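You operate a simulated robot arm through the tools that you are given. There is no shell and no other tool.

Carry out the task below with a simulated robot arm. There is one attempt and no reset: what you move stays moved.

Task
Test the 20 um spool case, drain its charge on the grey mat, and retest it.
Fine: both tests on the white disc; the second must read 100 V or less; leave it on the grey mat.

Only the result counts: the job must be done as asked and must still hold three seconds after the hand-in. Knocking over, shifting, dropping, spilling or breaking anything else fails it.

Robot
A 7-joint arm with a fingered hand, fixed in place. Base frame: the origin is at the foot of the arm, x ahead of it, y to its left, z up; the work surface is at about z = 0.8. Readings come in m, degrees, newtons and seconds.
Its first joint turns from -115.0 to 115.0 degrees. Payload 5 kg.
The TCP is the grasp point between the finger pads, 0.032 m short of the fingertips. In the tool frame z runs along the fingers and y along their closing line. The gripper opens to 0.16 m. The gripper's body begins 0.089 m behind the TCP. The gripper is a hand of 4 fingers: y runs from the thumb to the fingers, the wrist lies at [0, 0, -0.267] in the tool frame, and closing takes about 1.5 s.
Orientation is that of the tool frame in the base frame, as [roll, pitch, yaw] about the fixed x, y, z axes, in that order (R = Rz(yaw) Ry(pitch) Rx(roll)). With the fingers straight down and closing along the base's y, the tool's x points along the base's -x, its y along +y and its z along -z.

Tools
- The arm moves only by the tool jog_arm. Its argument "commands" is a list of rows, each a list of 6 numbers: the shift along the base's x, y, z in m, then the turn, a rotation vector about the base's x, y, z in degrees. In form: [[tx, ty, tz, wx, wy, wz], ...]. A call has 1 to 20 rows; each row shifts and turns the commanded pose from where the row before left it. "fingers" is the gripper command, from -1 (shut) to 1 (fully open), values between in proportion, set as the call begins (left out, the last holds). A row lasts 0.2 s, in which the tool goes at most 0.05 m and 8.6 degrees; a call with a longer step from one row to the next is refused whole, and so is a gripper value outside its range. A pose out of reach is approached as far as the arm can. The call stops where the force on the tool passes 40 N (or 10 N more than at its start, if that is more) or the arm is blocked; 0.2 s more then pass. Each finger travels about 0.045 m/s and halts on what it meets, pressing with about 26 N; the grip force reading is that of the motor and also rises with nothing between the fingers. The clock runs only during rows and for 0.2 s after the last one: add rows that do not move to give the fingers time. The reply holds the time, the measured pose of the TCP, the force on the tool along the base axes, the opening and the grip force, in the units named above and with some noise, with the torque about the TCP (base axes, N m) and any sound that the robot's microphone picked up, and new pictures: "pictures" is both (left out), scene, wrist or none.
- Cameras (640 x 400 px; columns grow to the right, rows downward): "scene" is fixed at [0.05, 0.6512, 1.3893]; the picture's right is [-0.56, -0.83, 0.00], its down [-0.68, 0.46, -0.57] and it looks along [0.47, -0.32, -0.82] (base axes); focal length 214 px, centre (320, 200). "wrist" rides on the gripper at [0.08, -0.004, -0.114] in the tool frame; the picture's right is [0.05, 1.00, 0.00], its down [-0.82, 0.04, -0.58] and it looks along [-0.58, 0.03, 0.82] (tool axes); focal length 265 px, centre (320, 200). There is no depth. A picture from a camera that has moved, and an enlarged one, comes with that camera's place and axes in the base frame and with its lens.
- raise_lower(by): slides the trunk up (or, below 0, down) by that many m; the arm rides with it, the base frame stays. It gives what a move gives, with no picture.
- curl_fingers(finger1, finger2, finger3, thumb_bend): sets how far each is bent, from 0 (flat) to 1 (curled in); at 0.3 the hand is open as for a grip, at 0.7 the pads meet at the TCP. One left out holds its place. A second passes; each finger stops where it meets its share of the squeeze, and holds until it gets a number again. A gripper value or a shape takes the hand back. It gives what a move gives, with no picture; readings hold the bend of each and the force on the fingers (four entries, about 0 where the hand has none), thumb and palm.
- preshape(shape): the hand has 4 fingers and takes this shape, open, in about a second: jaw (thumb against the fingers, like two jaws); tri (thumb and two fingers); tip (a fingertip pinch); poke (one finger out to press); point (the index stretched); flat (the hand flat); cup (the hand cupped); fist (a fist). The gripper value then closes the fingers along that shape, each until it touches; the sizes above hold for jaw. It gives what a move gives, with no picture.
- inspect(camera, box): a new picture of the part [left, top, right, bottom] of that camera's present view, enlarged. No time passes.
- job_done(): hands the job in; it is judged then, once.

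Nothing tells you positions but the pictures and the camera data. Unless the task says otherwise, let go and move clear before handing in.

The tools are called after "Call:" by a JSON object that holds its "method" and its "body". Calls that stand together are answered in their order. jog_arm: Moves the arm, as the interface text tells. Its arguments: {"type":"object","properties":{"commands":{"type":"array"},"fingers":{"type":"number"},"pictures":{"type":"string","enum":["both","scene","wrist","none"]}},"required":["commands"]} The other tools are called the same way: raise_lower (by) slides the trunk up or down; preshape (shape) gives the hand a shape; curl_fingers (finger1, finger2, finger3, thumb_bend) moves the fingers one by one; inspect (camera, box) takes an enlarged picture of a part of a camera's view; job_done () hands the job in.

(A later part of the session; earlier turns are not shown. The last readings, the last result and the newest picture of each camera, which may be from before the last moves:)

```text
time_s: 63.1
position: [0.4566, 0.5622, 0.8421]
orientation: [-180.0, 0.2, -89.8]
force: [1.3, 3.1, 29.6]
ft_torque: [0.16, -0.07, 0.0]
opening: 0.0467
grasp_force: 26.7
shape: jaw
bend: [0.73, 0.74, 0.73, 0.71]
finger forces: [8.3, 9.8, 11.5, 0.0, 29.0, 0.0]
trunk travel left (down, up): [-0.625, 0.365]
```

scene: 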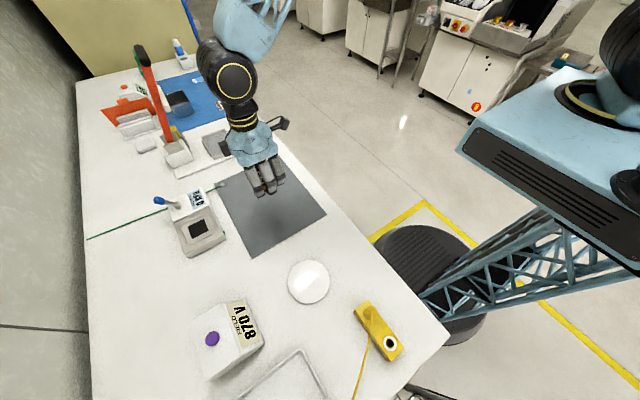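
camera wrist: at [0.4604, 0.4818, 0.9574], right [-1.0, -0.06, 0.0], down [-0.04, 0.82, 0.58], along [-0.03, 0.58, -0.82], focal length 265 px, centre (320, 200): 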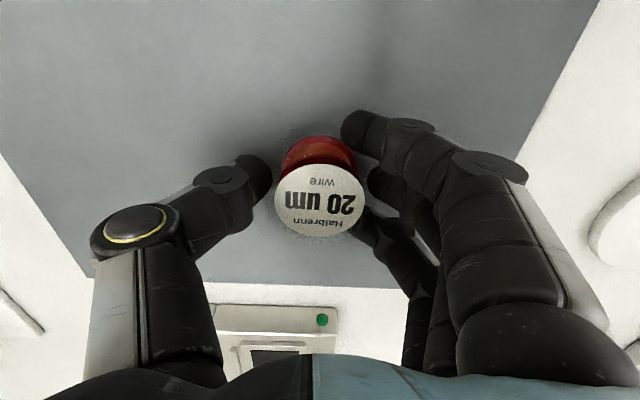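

The case is on the mat. I'll ease the press, release and leave it for a while to drain.

Call:
{"method": "jog_arm", "body": {"commands": [[0, 0, 0.002, 0, 0, 0], [0, 0, 0, 0, 0, 0]], "pictures": "none"}}

Call:
{"method": "jog_arm", "body": {"commands": [[0, 0, 0, 0, 0, 0], [0, 0, 0, 0, 0, 0], [0, 0, 0, 0, 0, 0], [0, 0, 0, 0, 0, 0], [0, 0, 0, 0, 0, 0], [0, 0, 0, 0, 0, 0], [0, 0, 0, 0, 0, 0], [0, 0, 0, 0, 0, 0], [0, 0, 0, 0, 0, 0], [0, 0, 0, 0, 0, 0], [0, 0, 0, 0, 0, 0], [0, 0, 0, 0, 0, 0], [0, 0, 0, 0, 0, 0], [0, 0, 0, 0, 0, 0], [0, 0, 0, 0, 0, 0], [0, 0, 0, 0, 0, 0], [0, 0, 0, 0, 0, 0], [0, 0, 0, 0, 0, 0], [0, 0, 0, 0, 0, 0], [0, 0, 0, 0, 0, 0]], "fingers": 0.25, "pictures": "both"}}

Call:
{"method": "inspect", "body": {"camera": "wrist", "box": [200, 80, 440, 230]}}

```text
time_s: 63.7
position: [0.4555, 0.5621, 0.8422]
orientation: [-180.0, -0.1, -89.9]
force: [0.6, 5.8, 16.0]
ft_torque: [0.19, -0.04, 0.04]
opening: 0.0465
grasp_force: 26.3
shape: jaw
bend: [0.73, 0.74, 0.73, 0.71]
finger forces: [7.4, 9.3, 11.7, 0.1, 27.6, 0.0]
trunk travel left (down, up): [-0.625, 0.365]
```

```text
time_s: 67.9
position: [0.4567, 0.5625, 0.8427]
orientation: [179.9, -0.1, -89.8]
force: [0.9, 0.3, 0.8]
ft_torque: [0.04, -0.01, 0.03]
opening: 0.0998
grasp_force: 0.1
shape: jaw
bend: [0.71, 0.71, 0.71, 0.68]
finger forces: [0.0, 0.1, 0.0, 0.1, 0.0, 0.0]
trunk travel left (down, up): [-0.625, 0.365]
camera wrist: at [0.4608, 0.4816, 0.956], right [-1.0, -0.06, 0.0], down [-0.04, 0.82, 0.58], along [-0.03, 0.58, -0.82], focal length 265 px, centre (320, 200)
```

scene: 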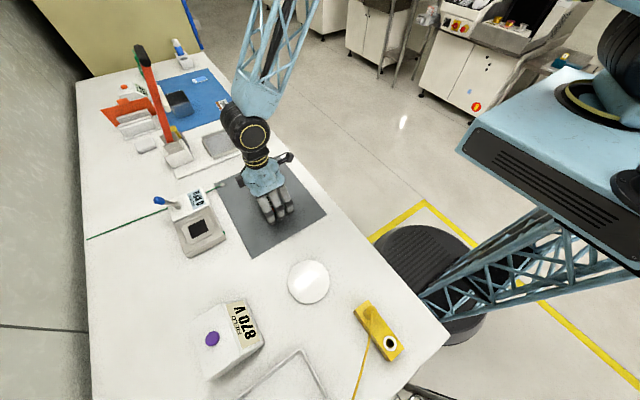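
wrist: 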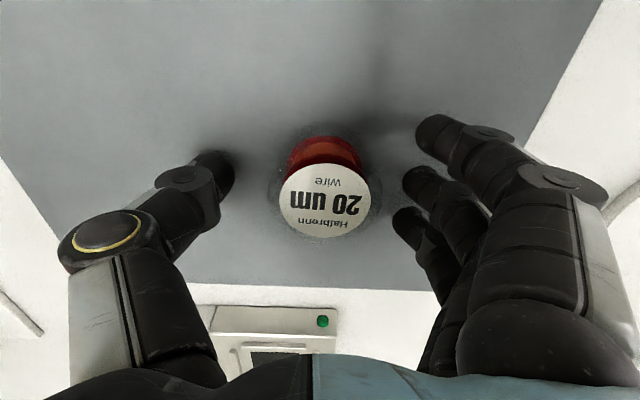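

```text
2.67 times, centred on (320, 155) of wrist
camera zoom: at [0.4608, 0.4816, 0.956], right [-1.0, -0.06, 0.0], down [-0.04, 0.82, 0.58], along [-0.03, 0.58, -0.82], focal length 708 px, centre (320, 320)
```

zoom: 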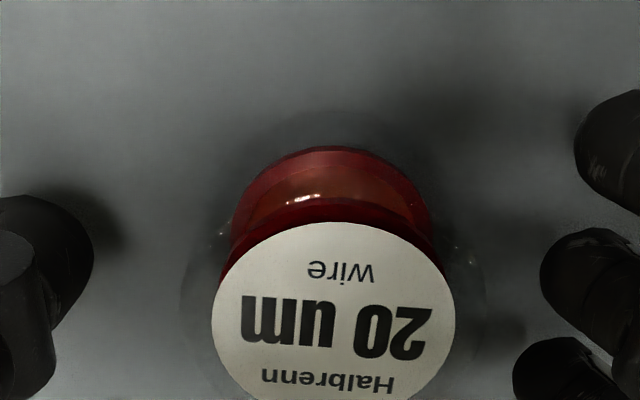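

The case stands on the mat and is released. I'll let it drain for about 24 more seconds.

Call:
{"method": "jog_arm", "body": {"commands": [[0, 0, 0, 0, 0, 0], [0, 0, 0, 0, 0, 0], [0, 0, 0, 0, 0, 0], [0, 0, 0, 0, 0, 0], [0, 0, 0, 0, 0, 0], [0, 0, 0, 0, 0, 0], [0, 0, 0, 0, 0, 0], [0, 0, 0, 0, 0, 0], [0, 0, 0, 0, 0, 0], [0, 0, 0, 0, 0, 0], [0, 0, 0, 0, 0, 0], [0, 0, 0, 0, 0, 0], [0, 0, 0, 0, 0, 0], [0, 0, 0, 0, 0, 0], [0, 0, 0, 0, 0, 0], [0, 0, 0, 0, 0, 0], [0, 0, 0, 0, 0, 0], [0, 0, 0, 0, 0, 0], [0, 0, 0, 0, 0, 0], [0, 0, 0, 0, 0, 0]], "pictures": "none"}}

Call:
{"method": "jog_arm", "body": {"commands": [[0, 0, 0, 0, 0, 0], [0, 0, 0, 0, 0, 0], [0, 0, 0, 0, 0, 0], [0, 0, 0, 0, 0, 0], [0, 0, 0, 0, 0, 0], [0, 0, 0, 0, 0, 0], [0, 0, 0, 0, 0, 0], [0, 0, 0, 0, 0, 0], [0, 0, 0, 0, 0, 0], [0, 0, 0, 0, 0, 0], [0, 0, 0, 0, 0, 0], [0, 0, 0, 0, 0, 0], [0, 0, 0, 0, 0, 0], [0, 0, 0, 0, 0, 0], [0, 0, 0, 0, 0, 0], [0, 0, 0, 0, 0, 0], [0, 0, 0, 0, 0, 0], [0, 0, 0, 0, 0, 0], [0, 0, 0, 0, 0, 0], [0, 0, 0, 0, 0, 0]], "pictures": "none"}}

Call:
{"method": "jog_arm", "body": {"commands": [[0, 0, 0, 0, 0, 0], [0, 0, 0, 0, 0, 0], [0, 0, 0, 0, 0, 0], [0, 0, 0, 0, 0, 0], [0, 0, 0, 0, 0, 0], [0, 0, 0, 0, 0, 0], [0, 0, 0, 0, 0, 0], [0, 0, 0, 0, 0, 0], [0, 0, 0, 0, 0, 0], [0, 0, 0, 0, 0, 0], [0, 0, 0, 0, 0, 0], [0, 0, 0, 0, 0, 0], [0, 0, 0, 0, 0, 0], [0, 0, 0, 0, 0, 0], [0, 0, 0, 0, 0, 0], [0, 0, 0, 0, 0, 0], [0, 0, 0, 0, 0, 0], [0, 0, 0, 0, 0, 0], [0, 0, 0, 0, 0, 0], [0, 0, 0, 0, 0, 0]], "pictures": "none"}}

Call:
{"method": "jog_arm", "body": {"commands": [[0, 0, 0, 0, 0, 0], [0, 0, 0, 0, 0, 0], [0, 0, 0, 0, 0, 0], [0, 0, 0, 0, 0, 0], [0, 0, 0, 0, 0, 0], [0, 0, 0, 0, 0, 0], [0, 0, 0, 0, 0, 0], [0, 0, 0, 0, 0, 0], [0, 0, 0, 0, 0, 0], [0, 0, 0, 0, 0, 0], [0, 0, 0, 0, 0, 0], [0, 0, 0, 0, 0, 0], [0, 0, 0, 0, 0, 0], [0, 0, 0, 0, 0, 0], [0, 0, 0, 0, 0, 0], [0, 0, 0, 0, 0, 0], [0, 0, 0, 0, 0, 0], [0, 0, 0, 0, 0, 0], [0, 0, 0, 0, 0, 0], [0, 0, 0, 0, 0, 0]], "pictures": "none"}}

Call:
{"method": "jog_arm", "body": {"commands": [[0, 0, 0, 0, 0, 0], [0, 0, 0, 0, 0, 0], [0, 0, 0, 0, 0, 0], [0, 0, 0, 0, 0, 0], [0, 0, 0, 0, 0, 0], [0, 0, 0, 0, 0, 0], [0, 0, 0, 0, 0, 0], [0, 0, 0, 0, 0, 0], [0, 0, 0, 0, 0, 0], [0, 0, 0, 0, 0, 0], [0, 0, 0, 0, 0, 0], [0, 0, 0, 0, 0, 0], [0, 0, 0, 0, 0, 0], [0, 0, 0, 0, 0, 0], [0, 0, 0, 0, 0, 0], [0, 0, 0, 0, 0, 0], [0, 0, 0, 0, 0, 0], [0, 0, 0, 0, 0, 0], [0, 0, 0, 0, 0, 0], [0, 0, 0, 0, 0, 0]], "pictures": "none"}}

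Call:
{"method": "jog_arm", "body": {"commands": [[0, 0, 0, 0, 0, 0], [0, 0, 0, 0, 0, 0], [0, 0, 0, 0, 0, 0], [0, 0, 0, 0, 0, 0], [0, 0, 0, 0, 0, 0], [0, 0, 0, 0, 0, 0], [0, 0, 0, 0, 0, 0], [0, 0, 0, 0, 0, 0], [0, 0, 0, 0, 0, 0], [0, 0, 0, 0, 0, 0], [0, 0, 0, 0, 0, 0], [0, 0, 0, 0, 0, 0], [0, 0, 0, 0, 0, 0], [0, 0, 0, 0, 0, 0], [0, 0, 0, 0, 0, 0], [0, 0, 0, 0, 0, 0], [0, 0, 0, 0, 0, 0], [0, 0, 0, 0, 0, 0], [0, 0, 0, 0, 0, 0], [0, 0, 0, 0, 0, 0]], "pictures": "scene"}}

```text
time_s: 72.1
position: [0.457, 0.5627, 0.8422]
orientation: [-179.9, 0.0, -89.8]
force: [0.2, -0.5, 0.7]
ft_torque: [-0.02, 0.02, 0.02]
opening: 0.0997
grasp_force: 0.1
shape: jaw
bend: [0.71, 0.71, 0.71, 0.68]
finger forces: [0.0, 0.0, 0.0, 0.0, 0.0, 0.0]
trunk travel left (down, up): [-0.625, 0.365]
```

```text
time_s: 76.3
position: [0.4556, 0.5619, 0.8425]
orientation: [-180.0, -0.1, -89.8]
force: [0.0, -1.1, 0.0]
ft_torque: [0.01, -0.03, -0.02]
opening: 0.0999
grasp_force: 0.0
shape: jaw
bend: [0.71, 0.71, 0.71, 0.68]
finger forces: [0.0, 0.0, 0.1, 0.0, 0.0, 0.0]
trunk travel left (down, up): [-0.625, 0.365]
```

```text
time_s: 80.5
position: [0.4575, 0.5622, 0.8416]
orientation: [180.0, -0.1, -89.8]
force: [-0.4, -0.1, -0.9]
ft_torque: [0.02, 0.01, 0.02]
opening: 0.0995
grasp_force: 0.1
shape: jaw
bend: [0.71, 0.71, 0.71, 0.68]
finger forces: [0.1, 0.0, 0.0, 0.0, 0.0, 0.0]
trunk travel left (down, up): [-0.625, 0.365]
```

```text
time_s: 84.7
position: [0.4556, 0.5628, 0.8423]
orientation: [-180.0, 0.0, -89.8]
force: [0.8, -0.6, 0.8]
ft_torque: [-0.01, -0.01, -0.02]
opening: 0.0997
grasp_force: 0.0
shape: jaw
bend: [0.71, 0.71, 0.71, 0.68]
finger forces: [0.0, 0.0, 0.0, 0.0, 0.0, 0.0]
trunk travel left (down, up): [-0.625, 0.365]
```

```text
time_s: 88.9
position: [0.4563, 0.5615, 0.8414]
orientation: [180.0, -0.1, -89.8]
force: [0.1, -0.1, -0.9]
ft_torque: [0.0, 0.01, -0.01]
opening: 0.0994
grasp_force: 0.0
shape: jaw
bend: [0.71, 0.71, 0.71, 0.68]
finger forces: [0.1, 0.0, 0.0, 0.0, 0.0, 0.0]
trunk travel left (down, up): [-0.625, 0.365]
```

```text
time_s: 93.1
position: [0.4565, 0.5631, 0.8427]
orientation: [-180.0, 0.0, -89.7]
force: [0.8, 0.2, 0.1]
ft_torque: [-0.02, -0.04, 0.01]
opening: 0.0995
grasp_force: 0.0
shape: jaw
bend: [0.71, 0.71, 0.71, 0.68]
finger forces: [0.0, 0.0, 0.0, 0.0, 0.1, 0.0]
trunk travel left (down, up): [-0.625, 0.365]
```

scene: 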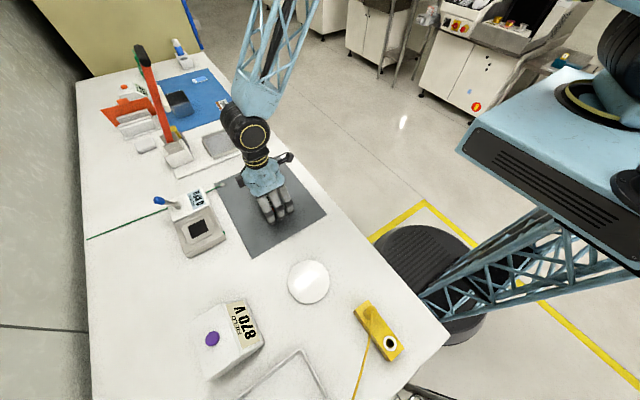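

Regrasp now, with a 2 mm correction, then lift and carry back to the disc.

Call:
{"method": "jog_arm", "body": {"commands": [[-0.002, -0.002, 0.001, 0, 0, 0], [0, 0, 0, 0, 0, 0]], "pictures": "none"}}

Call:
{"method": "jog_arm", "body": {"commands": [[0, 0, 0, 0, 0, 0], [0, 0, 0, 0, 0, 0], [0, 0, 0, 0, 0, 0], [0, 0, 0, 0, 0, 0], [0, 0, 0, 0, 0, 0], [0, 0, 0, 0, 0, 0]], "fingers": -0.6, "pictures": "wrist"}}

```text
time_s: 93.7
position: [0.4557, 0.5601, 0.843]
orientation: [180.0, 0.0, -89.8]
force: [0.0, 0.3, -0.6]
ft_torque: [0.01, -0.01, -0.03]
opening: 0.0997
grasp_force: 0.1
shape: jaw
bend: [0.71, 0.71, 0.71, 0.68]
finger forces: [0.0, 0.1, 0.1, 0.0, 0.0, 0.0]
trunk travel left (down, up): [-0.625, 0.365]
```

```text
time_s: 95.1
position: [0.4547, 0.5594, 0.8434]
orientation: [179.9, 0.0, -89.8]
force: [0.0, -1.0, -1.2]
ft_torque: [-0.03, 0.02, 0.02]
opening: 0.0449
grasp_force: 25.3
shape: jaw
bend: [0.72, 0.73, 0.73, 0.7]
finger forces: [6.7, 7.6, 7.9, 0.0, 22.6, 0.0]
trunk travel left (down, up): [-0.625, 0.365]
camera wrist: at [0.4589, 0.4792, 0.9566], right [-1.0, -0.06, 0.0], down [-0.04, 0.82, 0.58], along [-0.03, 0.58, -0.82], focal length 265 px, centre (320, 200)
```

wrist: 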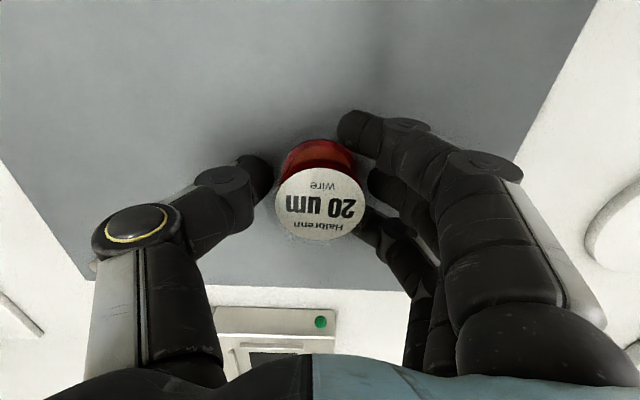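

Call:
{"method": "jog_arm", "body": {"commands": [[0, 0, 0.005, 0, 0, 0], [0, 0, 0.015, 0, 0, 0], [0, 0, 0.03, 0, 0, 0], [0, 0, 0.04, 0, 0, 0], [-0.02, 0.002, 0.01, 0, 0, 0], [-0.04, 0.004, 0, 0, 0, 0], [-0.045, 0.004, 0, 0, 0, 0], [-0.045, 0.004, 0, 0, 0, 0], [-0.045, 0.004, 0, 0, 0, 0], [-0.045, 0.004, 0, 0, 0, 0], [-0.026, 0.001, 0, 0, 0, 0], [0, 0, 0, 0, 0, 0], [0, 0, 0, 0, 0, 0]]}}

Call:
{"method": "inspect", "body": {"camera": "wrist", "box": [180, 0, 460, 240]}}

```text
time_s: 97.9
position: [0.1882, 0.5809, 0.941]
orientation: [180.0, 0.0, -89.8]
force: [0.6, -0.5, -1.2]
ft_torque: [0.01, -0.02, -0.03]
opening: 0.0447
grasp_force: 26.0
shape: jaw
bend: [0.72, 0.73, 0.73, 0.7]
finger forces: [6.8, 7.7, 8.4, 0.0, 22.6, 0.0]
trunk travel left (down, up): [-0.625, 0.365]
camera wrist: at [0.193, 0.5006, 1.0554], right [-1.0, -0.06, 0.0], down [-0.04, 0.82, 0.58], along [-0.03, 0.58, -0.82], focal length 265 px, centre (320, 200)
```

scene: 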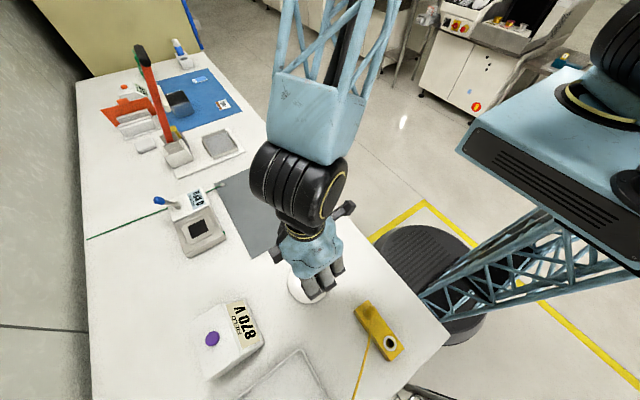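
wrist: 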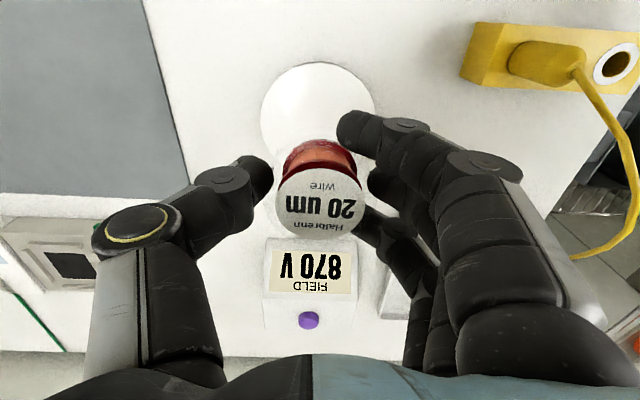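

```text
1.67 times, centred on (320, 120) of wrist
camera zoom: at [0.193, 0.5006, 1.0554], right [-1.0, -0.06, 0.0], down [-0.04, 0.82, 0.58], along [-0.03, 0.58, -0.82], focal length 442 px, centre (320, 333)
```

zoom: 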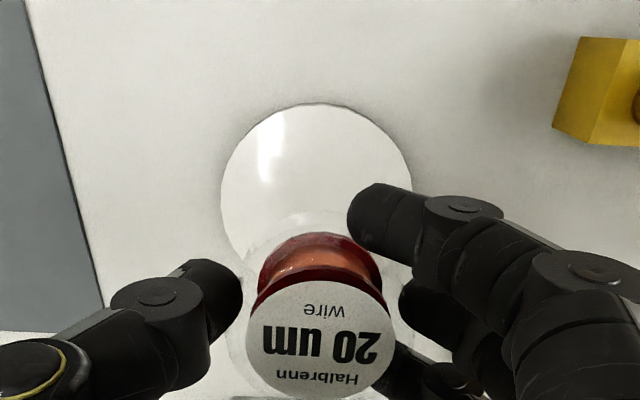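

Call:
{"method": "jog_arm", "body": {"commands": [[0.002, 0.006, -0.02, 0, 0, 0], [0, 0, -0.03, 0, 0, 0], [0, 0, -0.025, 0, 0, 0], [0, 0, -0.008, 0, 0, 0], [0, 0, 0, 0, 0, 0]], "pictures": "none"}}

Call:
{"method": "jog_arm", "body": {"commands": [[0, 0, -0.002, 0, 0, 0], [0, 0, 0, 0, 0, 0]], "pictures": "wrist"}}

Call:
{"method": "jog_arm", "body": {"commands": [[0, 0, -0.0015, 0, 0, 0], [0, 0, 0, 0, 0, 0]], "pictures": "none"}}

```text
time_s: 99.1
position: [0.1906, 0.5879, 0.8596]
orientation: [179.9, 0.0, -89.8]
force: [-0.5, -0.5, -0.6]
ft_torque: [0.03, 0.0, -0.02]
opening: 0.0451
grasp_force: 25.9
shape: jaw
bend: [0.72, 0.73, 0.73, 0.7]
finger forces: [7.0, 7.6, 8.5, 0.0, 22.6, 0.1]
trunk travel left (down, up): [-0.625, 0.365]
```

```text
time_s: 99.7
position: [0.1905, 0.5885, 0.8583]
orientation: [179.9, 0.0, -89.8]
force: [0.1, 0.0, -0.9]
ft_torque: [-0.03, -0.03, 0.0]
opening: 0.0448
grasp_force: 25.6
shape: jaw
bend: [0.72, 0.73, 0.73, 0.7]
finger forces: [7.0, 7.8, 8.6, 0.1, 22.7, 0.1]
trunk travel left (down, up): [-0.625, 0.365]
camera wrist: at [0.1946, 0.5076, 0.9716], right [-1.0, -0.05, 0.0], down [-0.04, 0.82, 0.58], along [-0.03, 0.58, -0.82], focal length 265 px, centre (320, 200)
```

wrist: 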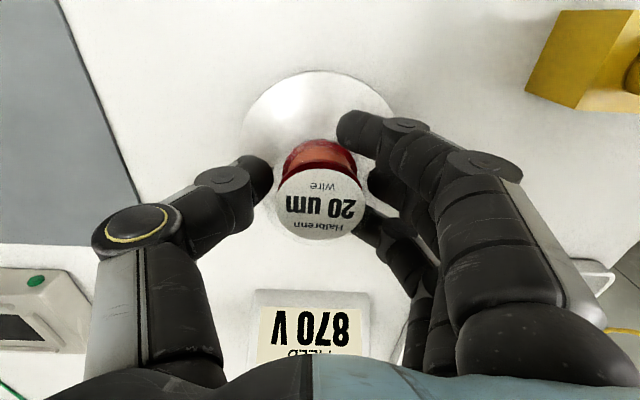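

```text
time_s: 100.3
position: [0.1902, 0.5878, 0.8559]
orientation: [-180.0, 0.0, -89.8]
force: [0.5, 0.5, -0.4]
ft_torque: [-0.01, 0.0, 0.03]
opening: 0.0448
grasp_force: 25.7
shape: jaw
bend: [0.72, 0.73, 0.73, 0.7]
finger forces: [7.0, 7.7, 8.5, 0.0, 22.6, 0.0]
trunk travel left (down, up): [-0.625, 0.365]
```

Call:
{"method": "jog_arm", "body": {"commands": [[0, 0.001, -0.002, 0, 0, 0], [0, 0, 0, 0, 0, 0]], "pictures": "none"}}

Call:
{"method": "jog_arm", "body": {"commands": [[0, 0, -0.0015, 0, 0, 0], [0, 0, 0, 0, 0, 0]], "pictures": "none"}}

Call:
{"method": "jog_arm", "body": {"commands": [[0, 0, -0.0015, 0, 0, 0], [0, 0, 0, 0, 0, 0]], "pictures": "none"}}

```text
time_s: 100.9
position: [0.1912, 0.5885, 0.8546]
orientation: [-179.9, 0.0, -89.8]
force: [0.2, -0.3, -0.6]
ft_torque: [0.0, 0.03, 0.0]
opening: 0.0448
grasp_force: 26.1
shape: jaw
bend: [0.72, 0.73, 0.73, 0.7]
finger forces: [7.0, 7.8, 8.4, 0.0, 22.6, 0.0]
trunk travel left (down, up): [-0.625, 0.365]
```

```text
time_s: 101.5
position: [0.1912, 0.5891, 0.8524]
orientation: [180.0, 0.0, -89.8]
force: [-0.2, 0.1, -0.3]
ft_torque: [-0.01, 0.0, -0.03]
opening: 0.0448
grasp_force: 26.1
shape: jaw
bend: [0.72, 0.73, 0.73, 0.7]
finger forces: [7.0, 7.7, 8.5, 0.0, 22.5, 0.0]
trunk travel left (down, up): [-0.625, 0.365]
```

```text
time_s: 102.1
position: [0.1923, 0.5911, 0.8521]
orientation: [-180.0, 0.1, -89.9]
force: [0.4, -0.7, -0.4]
ft_torque: [0.01, -0.04, 0.0]
opening: 0.0446
grasp_force: 25.8
shape: jaw
bend: [0.72, 0.73, 0.73, 0.7]
finger forces: [7.0, 7.7, 8.5, 0.0, 22.6, 0.1]
trunk travel left (down, up): [-0.625, 0.365]
```

Call:
{"method": "jog_arm", "body": {"commands": [[0, 0, -0.001, 0, 0, 0], [0, 0, 0, 0, 0, 0]], "pictures": "none"}}

Call:
{"method": "jog_arm", "body": {"commands": [[0, 0, -0.001, 0, 0, 0], [0, 0, 0, 0, 0, 0]], "pictures": "none"}}

```text
time_s: 102.7
position: [0.1911, 0.5905, 0.8508]
orientation: [180.0, 0.0, -89.7]
force: [0.7, -0.3, -1.0]
ft_torque: [0.0, 0.0, -0.01]
opening: 0.0447
grasp_force: 25.8
shape: jaw
bend: [0.72, 0.73, 0.73, 0.7]
finger forces: [7.0, 7.7, 8.6, 0.0, 22.7, 0.1]
trunk travel left (down, up): [-0.625, 0.365]
```

```text
time_s: 103.3
position: [0.1917, 0.5891, 0.8513]
orientation: [180.0, 0.0, -89.8]
force: [0.3, 0.7, 2.0]
ft_torque: [0.08, 0.1, -0.02]
opening: 0.0447
grasp_force: 25.9
shape: jaw
bend: [0.72, 0.73, 0.73, 0.7]
finger forces: [6.9, 8.0, 8.8, 0.0, 22.9, 0.0]
trunk travel left (down, up): [-0.625, 0.365]
```

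Contact is light at 2 N. I'll release and rise.

Call:
{"method": "jog_arm", "body": {"commands": [[0, 0, 0, 0, 0, 0], [0, 0, 0, 0, 0, 0], [0, 0, 0, 0, 0, 0], [0, 0, 0, 0, 0, 0], [0, 0, 0, 0, 0, 0], [0, 0, 0, 0, 0, 0]], "fingers": 0.25, "pictures": "wrist"}}

Call:
{"method": "jog_arm", "body": {"commands": [[0, 0, 0.01, 0, 0, 0], [0, 0, 0.03, 0, 0, 0], [0, 0, 0.04, 0, 0, 0], [0, 0, 0.04, 0, 0, 0], [0, 0, 0.04, 0, 0, 0], [0, 0, 0, 0, 0, 0]], "pictures": "both"}}

```text
time_s: 104.7
position: [0.1916, 0.5894, 0.8488]
orientation: [-179.9, 0.0, -89.8]
force: [-0.1, 0.5, 0.9]
ft_torque: [0.0, 0.0, 0.01]
opening: 0.0996
grasp_force: 0.0
shape: jaw
bend: [0.71, 0.71, 0.71, 0.68]
finger forces: [0.0, 0.0, 0.0, 0.0, 0.0, 0.1]
trunk travel left (down, up): [-0.625, 0.365]
camera wrist: at [0.1953, 0.5093, 0.9631], right [-1.0, -0.06, 0.0], down [-0.04, 0.82, 0.58], along [-0.03, 0.58, -0.82], focal length 265 px, centre (320, 200)
```

wrist: 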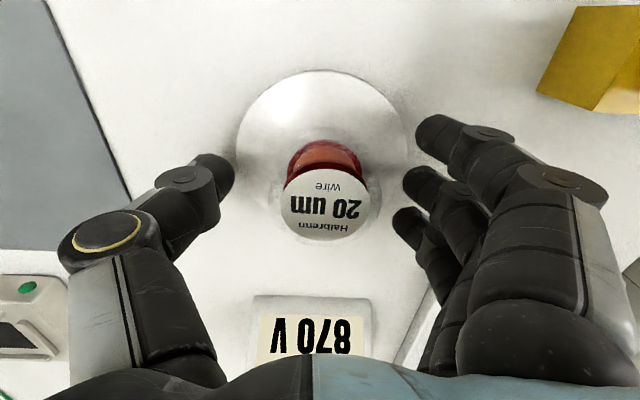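

```text
time_s: 106.1
position: [0.1904, 0.5902, 1.0086]
orientation: [180.0, -0.1, -89.9]
force: [-0.7, -0.6, -1.3]
ft_torque: [0.02, -0.05, 0.03]
opening: 0.0999
grasp_force: 0.1
shape: jaw
bend: [0.71, 0.71, 0.71, 0.68]
finger forces: [0.0, 0.0, 0.0, 0.0, 0.0, 0.0]
trunk travel left (down, up): [-0.625, 0.365]
camera wrist: at [0.1955, 0.5104, 1.1227], right [-1.0, -0.06, 0.0], down [-0.05, 0.82, 0.58], along [-0.03, 0.58, -0.82], focal length 265 px, centre (320, 200)
```

scene: 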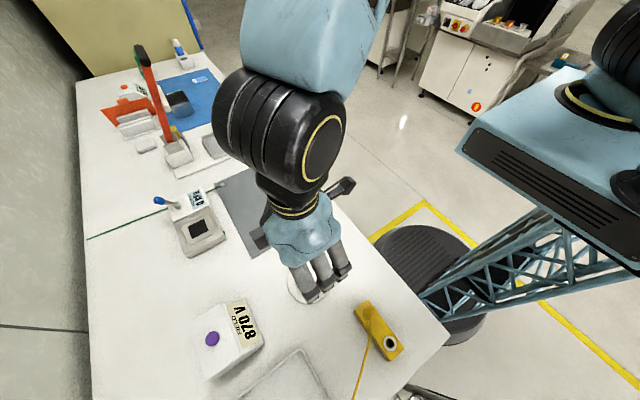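
wrist: 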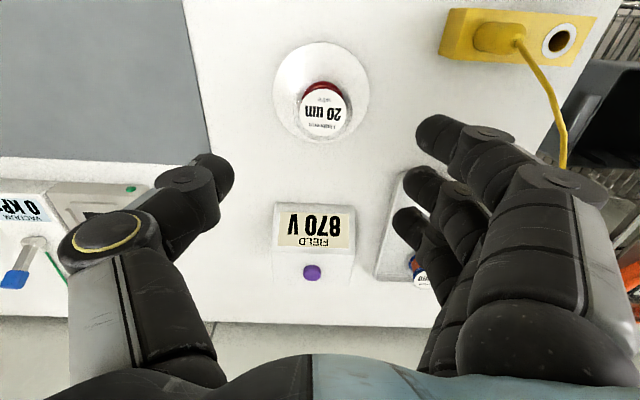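

The case is centered on the disc. I'll form the pressing finger again and go back over the button.

Call:
{"method": "curl_fingers", "body": {"finger1": 0.6, "finger2": 1.0, "finger3": 1.0, "thumb_bend": 0.3}}

Call:
{"method": "jog_arm", "body": {"commands": [[0.001, 0.04, 0, 0, 0, 0], [0.005, 0.045, 0, 0, 0, 0], [0.01, 0.045, 0, 0, 0, 0], [0.01, 0.045, 0, 0, 0, 0], [0, 0.045, 0, 0, 0, 0], [0, 0.0385, -0.02, 0, 0, 0], [0, 0, -0.03, 0, 0, 0], [0, 0, -0.03, 0, 0, 0], [0, 0, 0, 0, 0, 0], [0, 0, 0, 0, 0, 0]]}}

Call:
{"method": "inspect", "body": {"camera": "wrist", "box": [220, 0, 500, 180]}}

```text
time_s: 107.1
position: [0.1916, 0.5917, 1.0088]
orientation: [-179.9, 0.0, -89.8]
force: [0.7, 0.5, 0.1]
ft_torque: [0.01, 0.0, -0.02]
opening: 0.111
grasp_force: 0.0
shape: fingers
bend: [0.6, 1.0, 1.0, 0.3]
finger forces: [0.0, 0.0, 0.0, 0.0, 0.0, 0.1]
trunk travel left (down, up): [-0.625, 0.365]
```

```text
time_s: 109.3
position: [0.2181, 0.8505, 0.9292]
orientation: [180.0, 0.1, -89.7]
force: [0.4, 0.8, -0.4]
ft_torque: [-0.02, -0.02, -0.02]
opening: 0.1109
grasp_force: 0.1
shape: fingers
bend: [0.6, 1.0, 1.0, 0.3]
finger forces: [0.1, 0.0, 0.0, 0.0, 0.0, 0.1]
trunk travel left (down, up): [-0.625, 0.365]
camera wrist: at [0.2218, 0.7707, 1.0433], right [-1.0, -0.06, 0.0], down [-0.04, 0.82, 0.58], along [-0.03, 0.58, -0.82], focal length 265 px, centre (320, 200)
```

scene: 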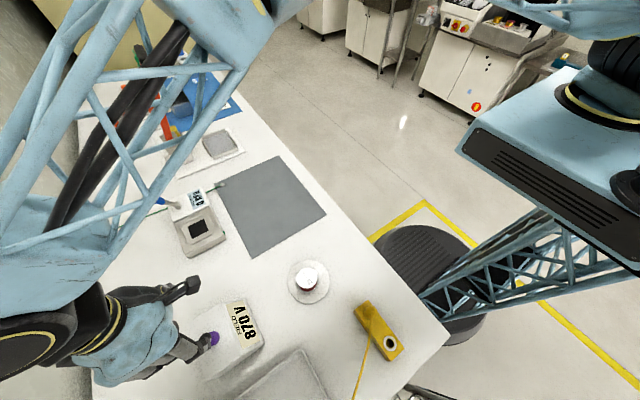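
wrist: 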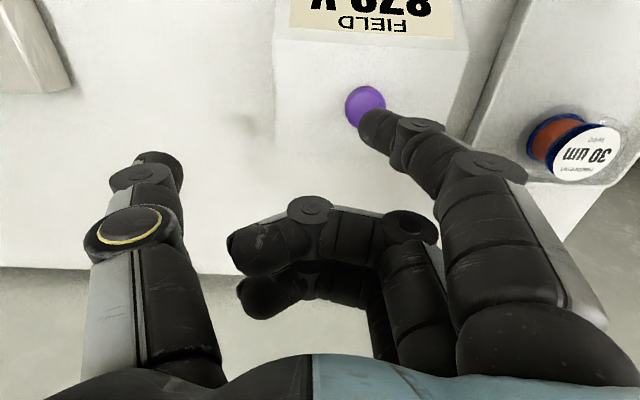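

```text
2.22 times, centred on (360, 90) of wrist
camera zoom: at [0.2218, 0.7707, 1.0433], right [-1.0, -0.06, 0.0], down [-0.04, 0.82, 0.58], along [-0.03, 0.58, -0.82], focal length 590 px, centre (231, 444)
```

zoom: 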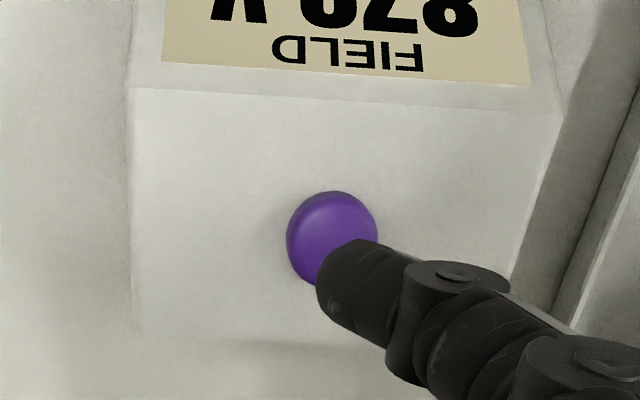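

Call:
{"method": "jog_arm", "body": {"commands": [[0, -0.003, -0.006, 0, 0, 0], [0, 0, -0.006, 0, 0, 0], [0, 0, -0.005, 0, 0, 0], [0, 0, 0, 0, 0, 0]], "pictures": "none"}}

Call:
{"method": "jog_arm", "body": {"commands": [[0, 0, -0.003, 0, 0, 0], [0, 0, 0, 0, 0, 0]], "pictures": "wrist"}}

Call:
{"method": "inspect", "body": {"camera": "scene", "box": [150, 280, 290, 390]}}

```text
time_s: 110.3
position: [0.2173, 0.8473, 0.9138]
orientation: [179.9, -0.1, -89.8]
force: [-0.8, 0.5, 1.4]
ft_torque: [0.0, 0.03, -0.03]
opening: 0.1109
grasp_force: 0.5
shape: fingers
bend: [0.6, 1.0, 1.0, 0.3]
finger forces: [0.9, 0.0, 0.1, 0.1, 0.1, 0.0]
trunk travel left (down, up): [-0.625, 0.365]
```

```text
time_s: 110.9
position: [0.2175, 0.8462, 0.9089]
orientation: [179.9, 0.0, -89.8]
force: [0.1, 0.5, 3.0]
ft_torque: [-0.09, 0.07, 0.0]
opening: 0.1108
grasp_force: 1.0
shape: fingers
bend: [0.6, 1.0, 1.0, 0.3]
finger forces: [2.6, 0.1, 0.0, 0.0, 0.0, 0.1]
trunk travel left (down, up): [-0.625, 0.365]
heard: click
camera wrist: at [0.2212, 0.7657, 1.0231], right [-1.0, -0.06, 0.0], down [-0.04, 0.82, 0.58], along [-0.03, 0.58, -0.82], focal length 265 px, centre (320, 200)
```

wrist: 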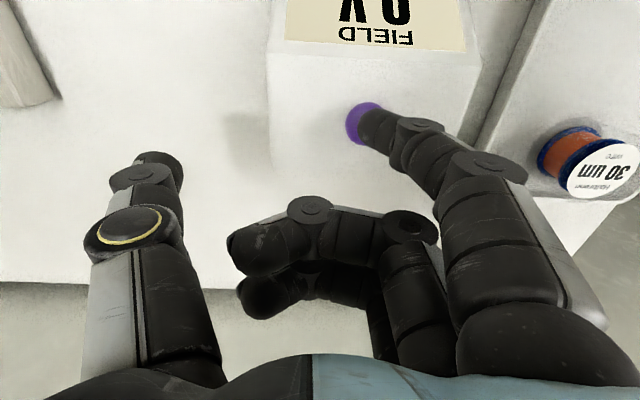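

```text
3.64 times, centred on (220, 335) of scene
camera zoom: at [0.05, 0.6512, 1.3893], right [-0.56, -0.83, 0.0], down [-0.68, 0.46, -0.57], along [0.47, -0.32, -0.82], focal length 780 px, centre (684, -291)
```

zoom: 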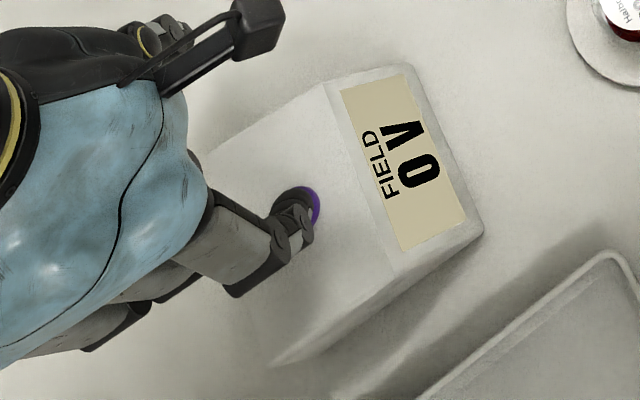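

The second test clicked and reads 0 V. Now I'll return to the case, pick it up and leave it on the grey mat.

Call:
{"method": "jog_arm", "body": {"commands": [[0, 0, 0.01, 0, 0, 0], [0, 0, 0.03, 0, 0, 0], [0, 0, 0.04, 0, 0, 0], [0, 0, 0.03, 0, 0, 0], [0, -0.04, 0, 0, 0, 0], [0, -0.045, 0, 0, 0, 0], [-0.006, -0.045, 0, 0, 0, 0], [-0.01, -0.045, 0, 0, 0, 0], [-0.01, -0.045, 0, 0, 0, 0], [0, -0.0375, 0, 0, 0, 0], [0, 0, 0, 0, 0, 0]], "pictures": "none"}}

Call:
{"method": "preshape", "body": {"shape": "jaw"}}

Call:
{"method": "jog_arm", "body": {"commands": [[0, 0, 0, 0, 0, 0], [0, 0, 0, 0, 0, 0], [0, 0, 0, 0, 0, 0], [0, 0, 0, 0, 0, 0], [0, 0, -0.04, 0, 0, 0], [0, 0, -0.04, 0, 0, 0], [0, 0, -0.03, 0, 0, 0], [0, 0, 0, 0, 0, 0]], "fingers": 0.25, "pictures": "both"}}

Call:
{"method": "inspect", "body": {"camera": "wrist", "box": [200, 60, 440, 210]}}

```text
time_s: 113.3
position: [0.1924, 0.5861, 1.0204]
orientation: [180.0, 0.1, -89.8]
force: [-0.4, 0.9, 0.3]
ft_torque: [-0.01, 0.01, 0.03]
opening: 0.1109
grasp_force: 0.1
shape: fingers
bend: [0.6, 1.0, 1.0, 0.3]
finger forces: [0.1, 0.0, 0.0, 0.0, 0.0, 0.1]
trunk travel left (down, up): [-0.625, 0.365]
```

```text
time_s: 114.2
position: [0.1913, 0.5856, 1.0203]
orientation: [-180.0, 0.0, -89.8]
force: [0.5, 0.6, 0.7]
ft_torque: [-0.03, -0.02, 0.01]
opening: 0.1597
grasp_force: 0.1
shape: jaw
bend: [0.3, 0.3, 0.3, 0.3]
finger forces: [0.0, 0.0, 0.0, 0.0, 0.0, 0.0]
trunk travel left (down, up): [-0.625, 0.365]
```

```text
time_s: 116.0
position: [0.1928, 0.5891, 0.909]
orientation: [180.0, 0.0, -89.8]
force: [0.2, 0.0, -0.7]
ft_torque: [-0.03, 0.02, -0.02]
opening: 0.1005
grasp_force: 0.0
shape: jaw
bend: [0.7, 0.7, 0.7, 0.68]
finger forces: [0.0, 0.1, 0.0, 0.0, 0.1, 0.1]
trunk travel left (down, up): [-0.625, 0.365]
camera wrist: at [0.1978, 0.5078, 1.0223], right [-1.0, -0.06, 0.0], down [-0.05, 0.82, 0.58], along [-0.03, 0.58, -0.82], focal length 265 px, centre (320, 200)
```

scene: 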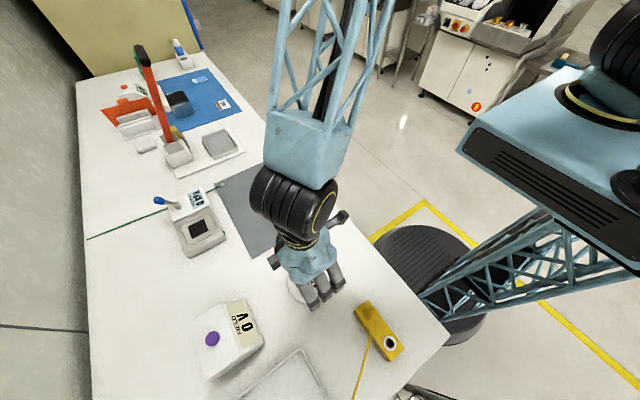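
wrist: 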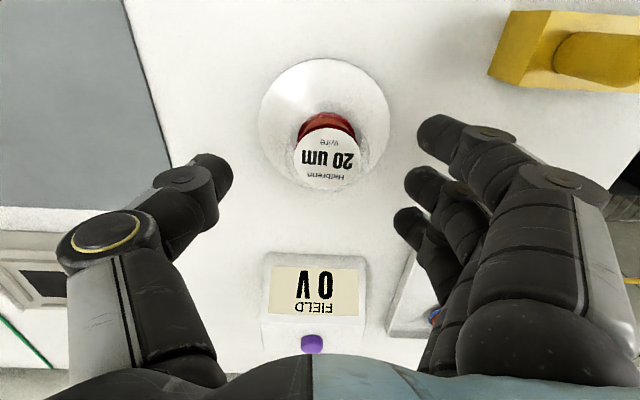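

```text
2.67 times, centred on (320, 135) of wrist
camera zoom: at [0.1978, 0.5078, 1.0223], right [-1.0, -0.06, 0.0], down [-0.05, 0.82, 0.58], along [-0.03, 0.58, -0.82], focal length 708 px, centre (320, 373)
```

zoom: 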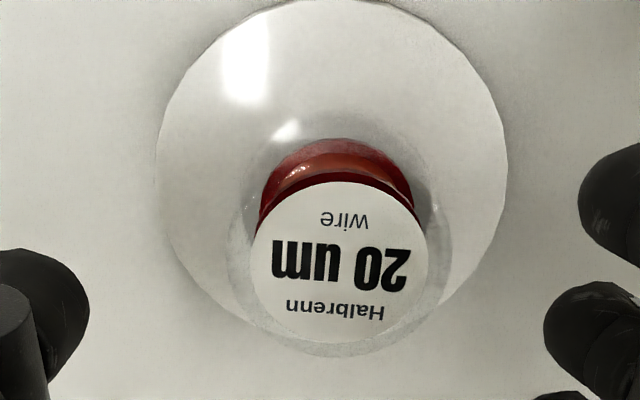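

The display still holds 0 V. I'll align and grasp the case again.

Call:
{"method": "jog_arm", "body": {"commands": [[-0.003, 0.003, -0.02, 0, 0, 0], [0, 0, -0.02, 0, 0, 0], [0, 0, -0.012, 0, 0, 0], [0, 0, 0, 0, 0, 0]], "pictures": "wrist"}}

Call:
{"method": "inspect", "body": {"camera": "wrist", "box": [200, 80, 440, 230]}}

```text
time_s: 117.0
position: [0.1893, 0.5909, 0.8569]
orientation: [180.0, 0.0, -89.7]
force: [0.0, 0.9, -0.4]
ft_torque: [0.03, 0.04, 0.0]
opening: 0.1004
grasp_force: 0.0
shape: jaw
bend: [0.7, 0.7, 0.7, 0.68]
finger forces: [0.1, 0.0, 0.0, 0.0, 0.1, 0.1]
trunk travel left (down, up): [-0.625, 0.365]
camera wrist: at [0.1936, 0.5103, 0.9713], right [-1.0, -0.05, 0.0], down [-0.04, 0.82, 0.58], along [-0.03, 0.58, -0.82], focal length 265 px, centre (320, 200)
```

wrist: 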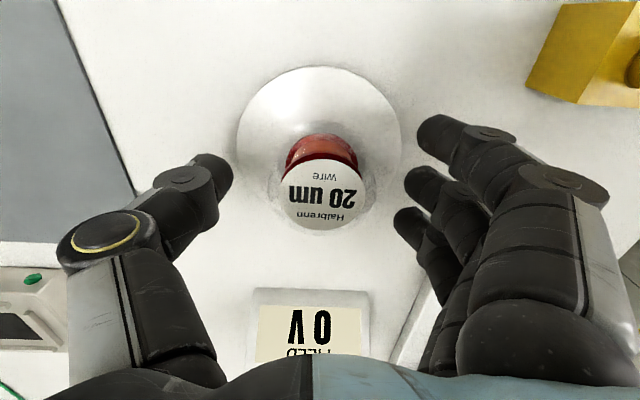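

```text
2.67 times, centred on (320, 155) of wrist
camera zoom: at [0.1936, 0.5103, 0.9713], right [-1.0, -0.05, 0.0], down [-0.04, 0.82, 0.58], along [-0.03, 0.58, -0.82], focal length 708 px, centre (320, 320)
```

zoom: 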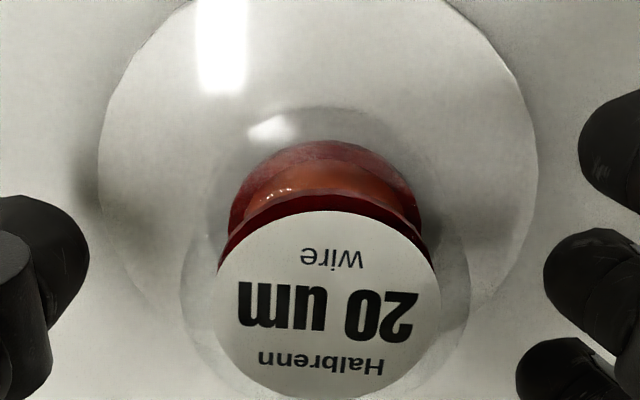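

Well centered. Lower 6 mm, then grip.

Call:
{"method": "jog_arm", "body": {"commands": [[-0.001, 0, -0.006, 0, 0, 0], [0, 0, 0, 0, 0, 0]], "pictures": "none"}}

Call:
{"method": "jog_arm", "body": {"commands": [[0, 0, 0, 0, 0, 0], [0, 0, 0, 0, 0, 0], [0, 0, 0, 0, 0, 0], [0, 0, 0, 0, 0, 0], [0, 0, 0, 0, 0, 0], [0, 0, 0, 0, 0, 0]], "fingers": -0.6, "pictures": "wrist"}}

```text
time_s: 117.6
position: [0.1886, 0.5899, 0.8524]
orientation: [-180.0, 0.0, -89.8]
force: [-1.0, 0.1, -0.3]
ft_torque: [-0.01, 0.01, -0.01]
opening: 0.1004
grasp_force: 0.1
shape: jaw
bend: [0.7, 0.7, 0.7, 0.68]
finger forces: [0.1, 0.1, 0.0, 0.1, 0.0, 0.0]
trunk travel left (down, up): [-0.625, 0.365]
```

```text
time_s: 119.0
position: [0.1884, 0.5911, 0.8519]
orientation: [180.0, 0.0, -89.9]
force: [0.5, 0.4, -0.6]
ft_torque: [0.0, -0.01, 0.0]
opening: 0.0448
grasp_force: 26.4
shape: jaw
bend: [0.72, 0.73, 0.73, 0.7]
finger forces: [6.8, 7.5, 7.9, 0.0, 22.5, 0.0]
trunk travel left (down, up): [-0.625, 0.365]
camera wrist: at [0.1923, 0.51, 0.9654], right [-1.0, -0.06, 0.0], down [-0.04, 0.82, 0.58], along [-0.03, 0.58, -0.82], focal length 265 px, centre (320, 200)
```

wrist: 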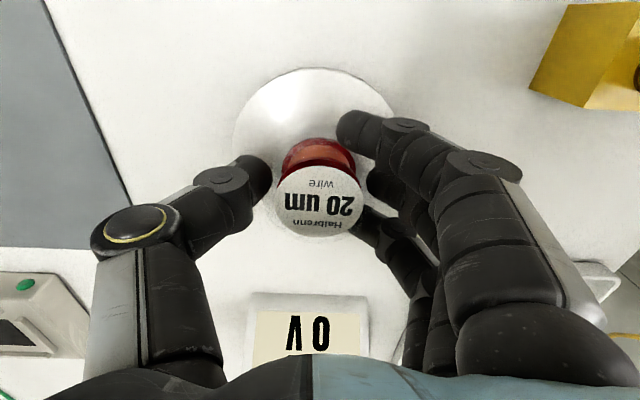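

Call:
{"method": "jog_arm", "body": {"commands": [[0, 0, 0.005, 0, 0, 0], [0, 0, 0.015, 0, 0, 0], [0, 0, 0.03, 0, 0, 0], [0, 0, 0.04, 0, 0, 0], [0.02, 0, 0.01, 0, 0, 0], [0.04, -0.003, 0, 0, 0, 0], [0.045, -0.006, 0, 0, 0, 0], [0.045, -0.006, 0, 0, 0, 0], [0.045, -0.006, 0, 0, 0, 0], [0.045, -0.006, 0, 0, 0, 0], [0.028, -0.003, 0, 0, 0, 0], [0, 0, 0, 0, 0, 0], [0, 0, 0, 0, 0, 0]], "pictures": "both"}}

Call:
{"method": "jog_arm", "body": {"commands": [[0, 0, -0.03, 0, 0, 0], [0, 0, -0.03, 0, 0, 0], [0, 0, -0.025, 0, 0, 0], [0, 0, -0.012, 0, 0, 0], [0, 0, -0.004, 0, 0, 0], [0, 0, 0, 0, 0, 0]], "pictures": "none"}}

```text
time_s: 121.8
position: [0.4538, 0.5625, 0.9529]
orientation: [180.0, 0.0, -89.9]
force: [-0.7, 0.4, -0.6]
ft_torque: [0.02, 0.0, 0.02]
opening: 0.0448
grasp_force: 26.3
shape: jaw
bend: [0.72, 0.73, 0.73, 0.7]
finger forces: [6.9, 7.6, 8.3, 0.0, 22.8, 0.1]
trunk travel left (down, up): [-0.625, 0.365]
camera wrist: at [0.4579, 0.4815, 1.0662], right [-1.0, -0.05, 0.0], down [-0.04, 0.82, 0.58], along [-0.03, 0.58, -0.82], focal length 265 px, centre (320, 200)
```

scene: 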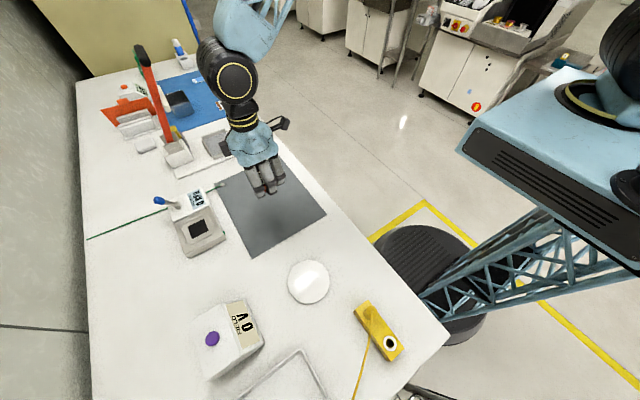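
wrist: 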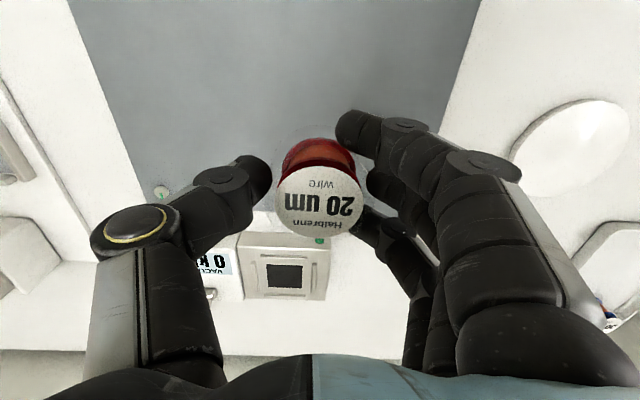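

```text
time_s: 123.2
position: [0.4558, 0.5609, 0.8509]
orientation: [-180.0, 0.0, -89.8]
force: [-0.1, 0.7, -1.0]
ft_torque: [-0.01, 0.0, -0.02]
opening: 0.0446
grasp_force: 26.0
shape: jaw
bend: [0.72, 0.73, 0.73, 0.7]
finger forces: [7.0, 7.4, 8.5, 0.0, 22.6, 0.1]
trunk travel left (down, up): [-0.625, 0.365]
```

Call:
{"method": "jog_arm", "body": {"commands": [[0, 0, -0.003, 0, 0, 0], [0, 0, -0.0015, 0, 0, 0], [0, 0, 0, 0, 0, 0]], "pictures": "none"}}

Call:
{"method": "jog_arm", "body": {"commands": [[0, 0, -0.0015, 0, 0, 0], [0, 0, 0, 0, 0, 0]], "pictures": "none"}}

Call:
{"method": "jog_arm", "body": {"commands": [[0, 0, -0.001, 0, 0, 0], [0, 0, 0, 0, 0, 0]], "pictures": "none"}}

```text
time_s: 124.0
position: [0.4554, 0.5611, 0.8481]
orientation: [180.0, 0.0, -89.7]
force: [0.1, -0.2, -0.1]
ft_torque: [-0.01, 0.01, -0.02]
opening: 0.045
grasp_force: 26.2
shape: jaw
bend: [0.72, 0.73, 0.73, 0.7]
finger forces: [7.0, 7.6, 8.5, 0.1, 22.6, 0.0]
trunk travel left (down, up): [-0.625, 0.365]
```

```text
time_s: 124.6
position: [0.4557, 0.5608, 0.8456]
orientation: [-179.9, 0.0, -89.8]
force: [-0.2, -0.4, 0.0]
ft_torque: [-0.03, 0.02, -0.01]
opening: 0.0449
grasp_force: 25.6
shape: jaw
bend: [0.72, 0.73, 0.73, 0.7]
finger forces: [7.0, 7.6, 8.5, 0.1, 22.6, 0.1]
trunk travel left (down, up): [-0.625, 0.365]
```

```text
time_s: 125.2
position: [0.4564, 0.5607, 0.8453]
orientation: [179.9, 0.0, -89.8]
force: [0.2, -0.5, 0.2]
ft_torque: [-0.02, 0.04, 0.03]
opening: 0.0449
grasp_force: 26.4
shape: jaw
bend: [0.72, 0.73, 0.73, 0.7]
finger forces: [7.1, 7.6, 8.5, 0.0, 22.8, 0.1]
trunk travel left (down, up): [-0.625, 0.365]
```

Call:
{"method": "jog_arm", "body": {"commands": [[0, 0, -0.001, 0, 0, 0], [0, 0, 0, 0, 0, 0]], "pictures": "none"}}

Call:
{"method": "jog_arm", "body": {"commands": [[0, 0, -0.001, 0, 0, 0], [0, 0, 0, 0, 0, 0]], "pictures": "none"}}

```text
time_s: 125.8
position: [0.4549, 0.5622, 0.8438]
orientation: [179.9, 0.0, -89.7]
force: [0.2, -1.9, 8.8]
ft_torque: [0.03, 0.07, 0.02]
opening: 0.0449
grasp_force: 25.7
shape: jaw
bend: [0.72, 0.74, 0.73, 0.7]
finger forces: [7.5, 8.4, 8.8, 0.0, 24.6, 0.0]
trunk travel left (down, up): [-0.625, 0.365]
```

```text
time_s: 126.4
position: [0.4548, 0.5617, 0.843]
orientation: [-179.9, 0.1, -89.8]
force: [1.0, 0.4, 17.6]
ft_torque: [0.08, 0.02, 0.01]
opening: 0.0451
grasp_force: 26.0
shape: jaw
bend: [0.72, 0.74, 0.73, 0.7]
finger forces: [7.9, 9.2, 10.0, 0.0, 26.8, 0.0]
trunk travel left (down, up): [-0.625, 0.365]
```

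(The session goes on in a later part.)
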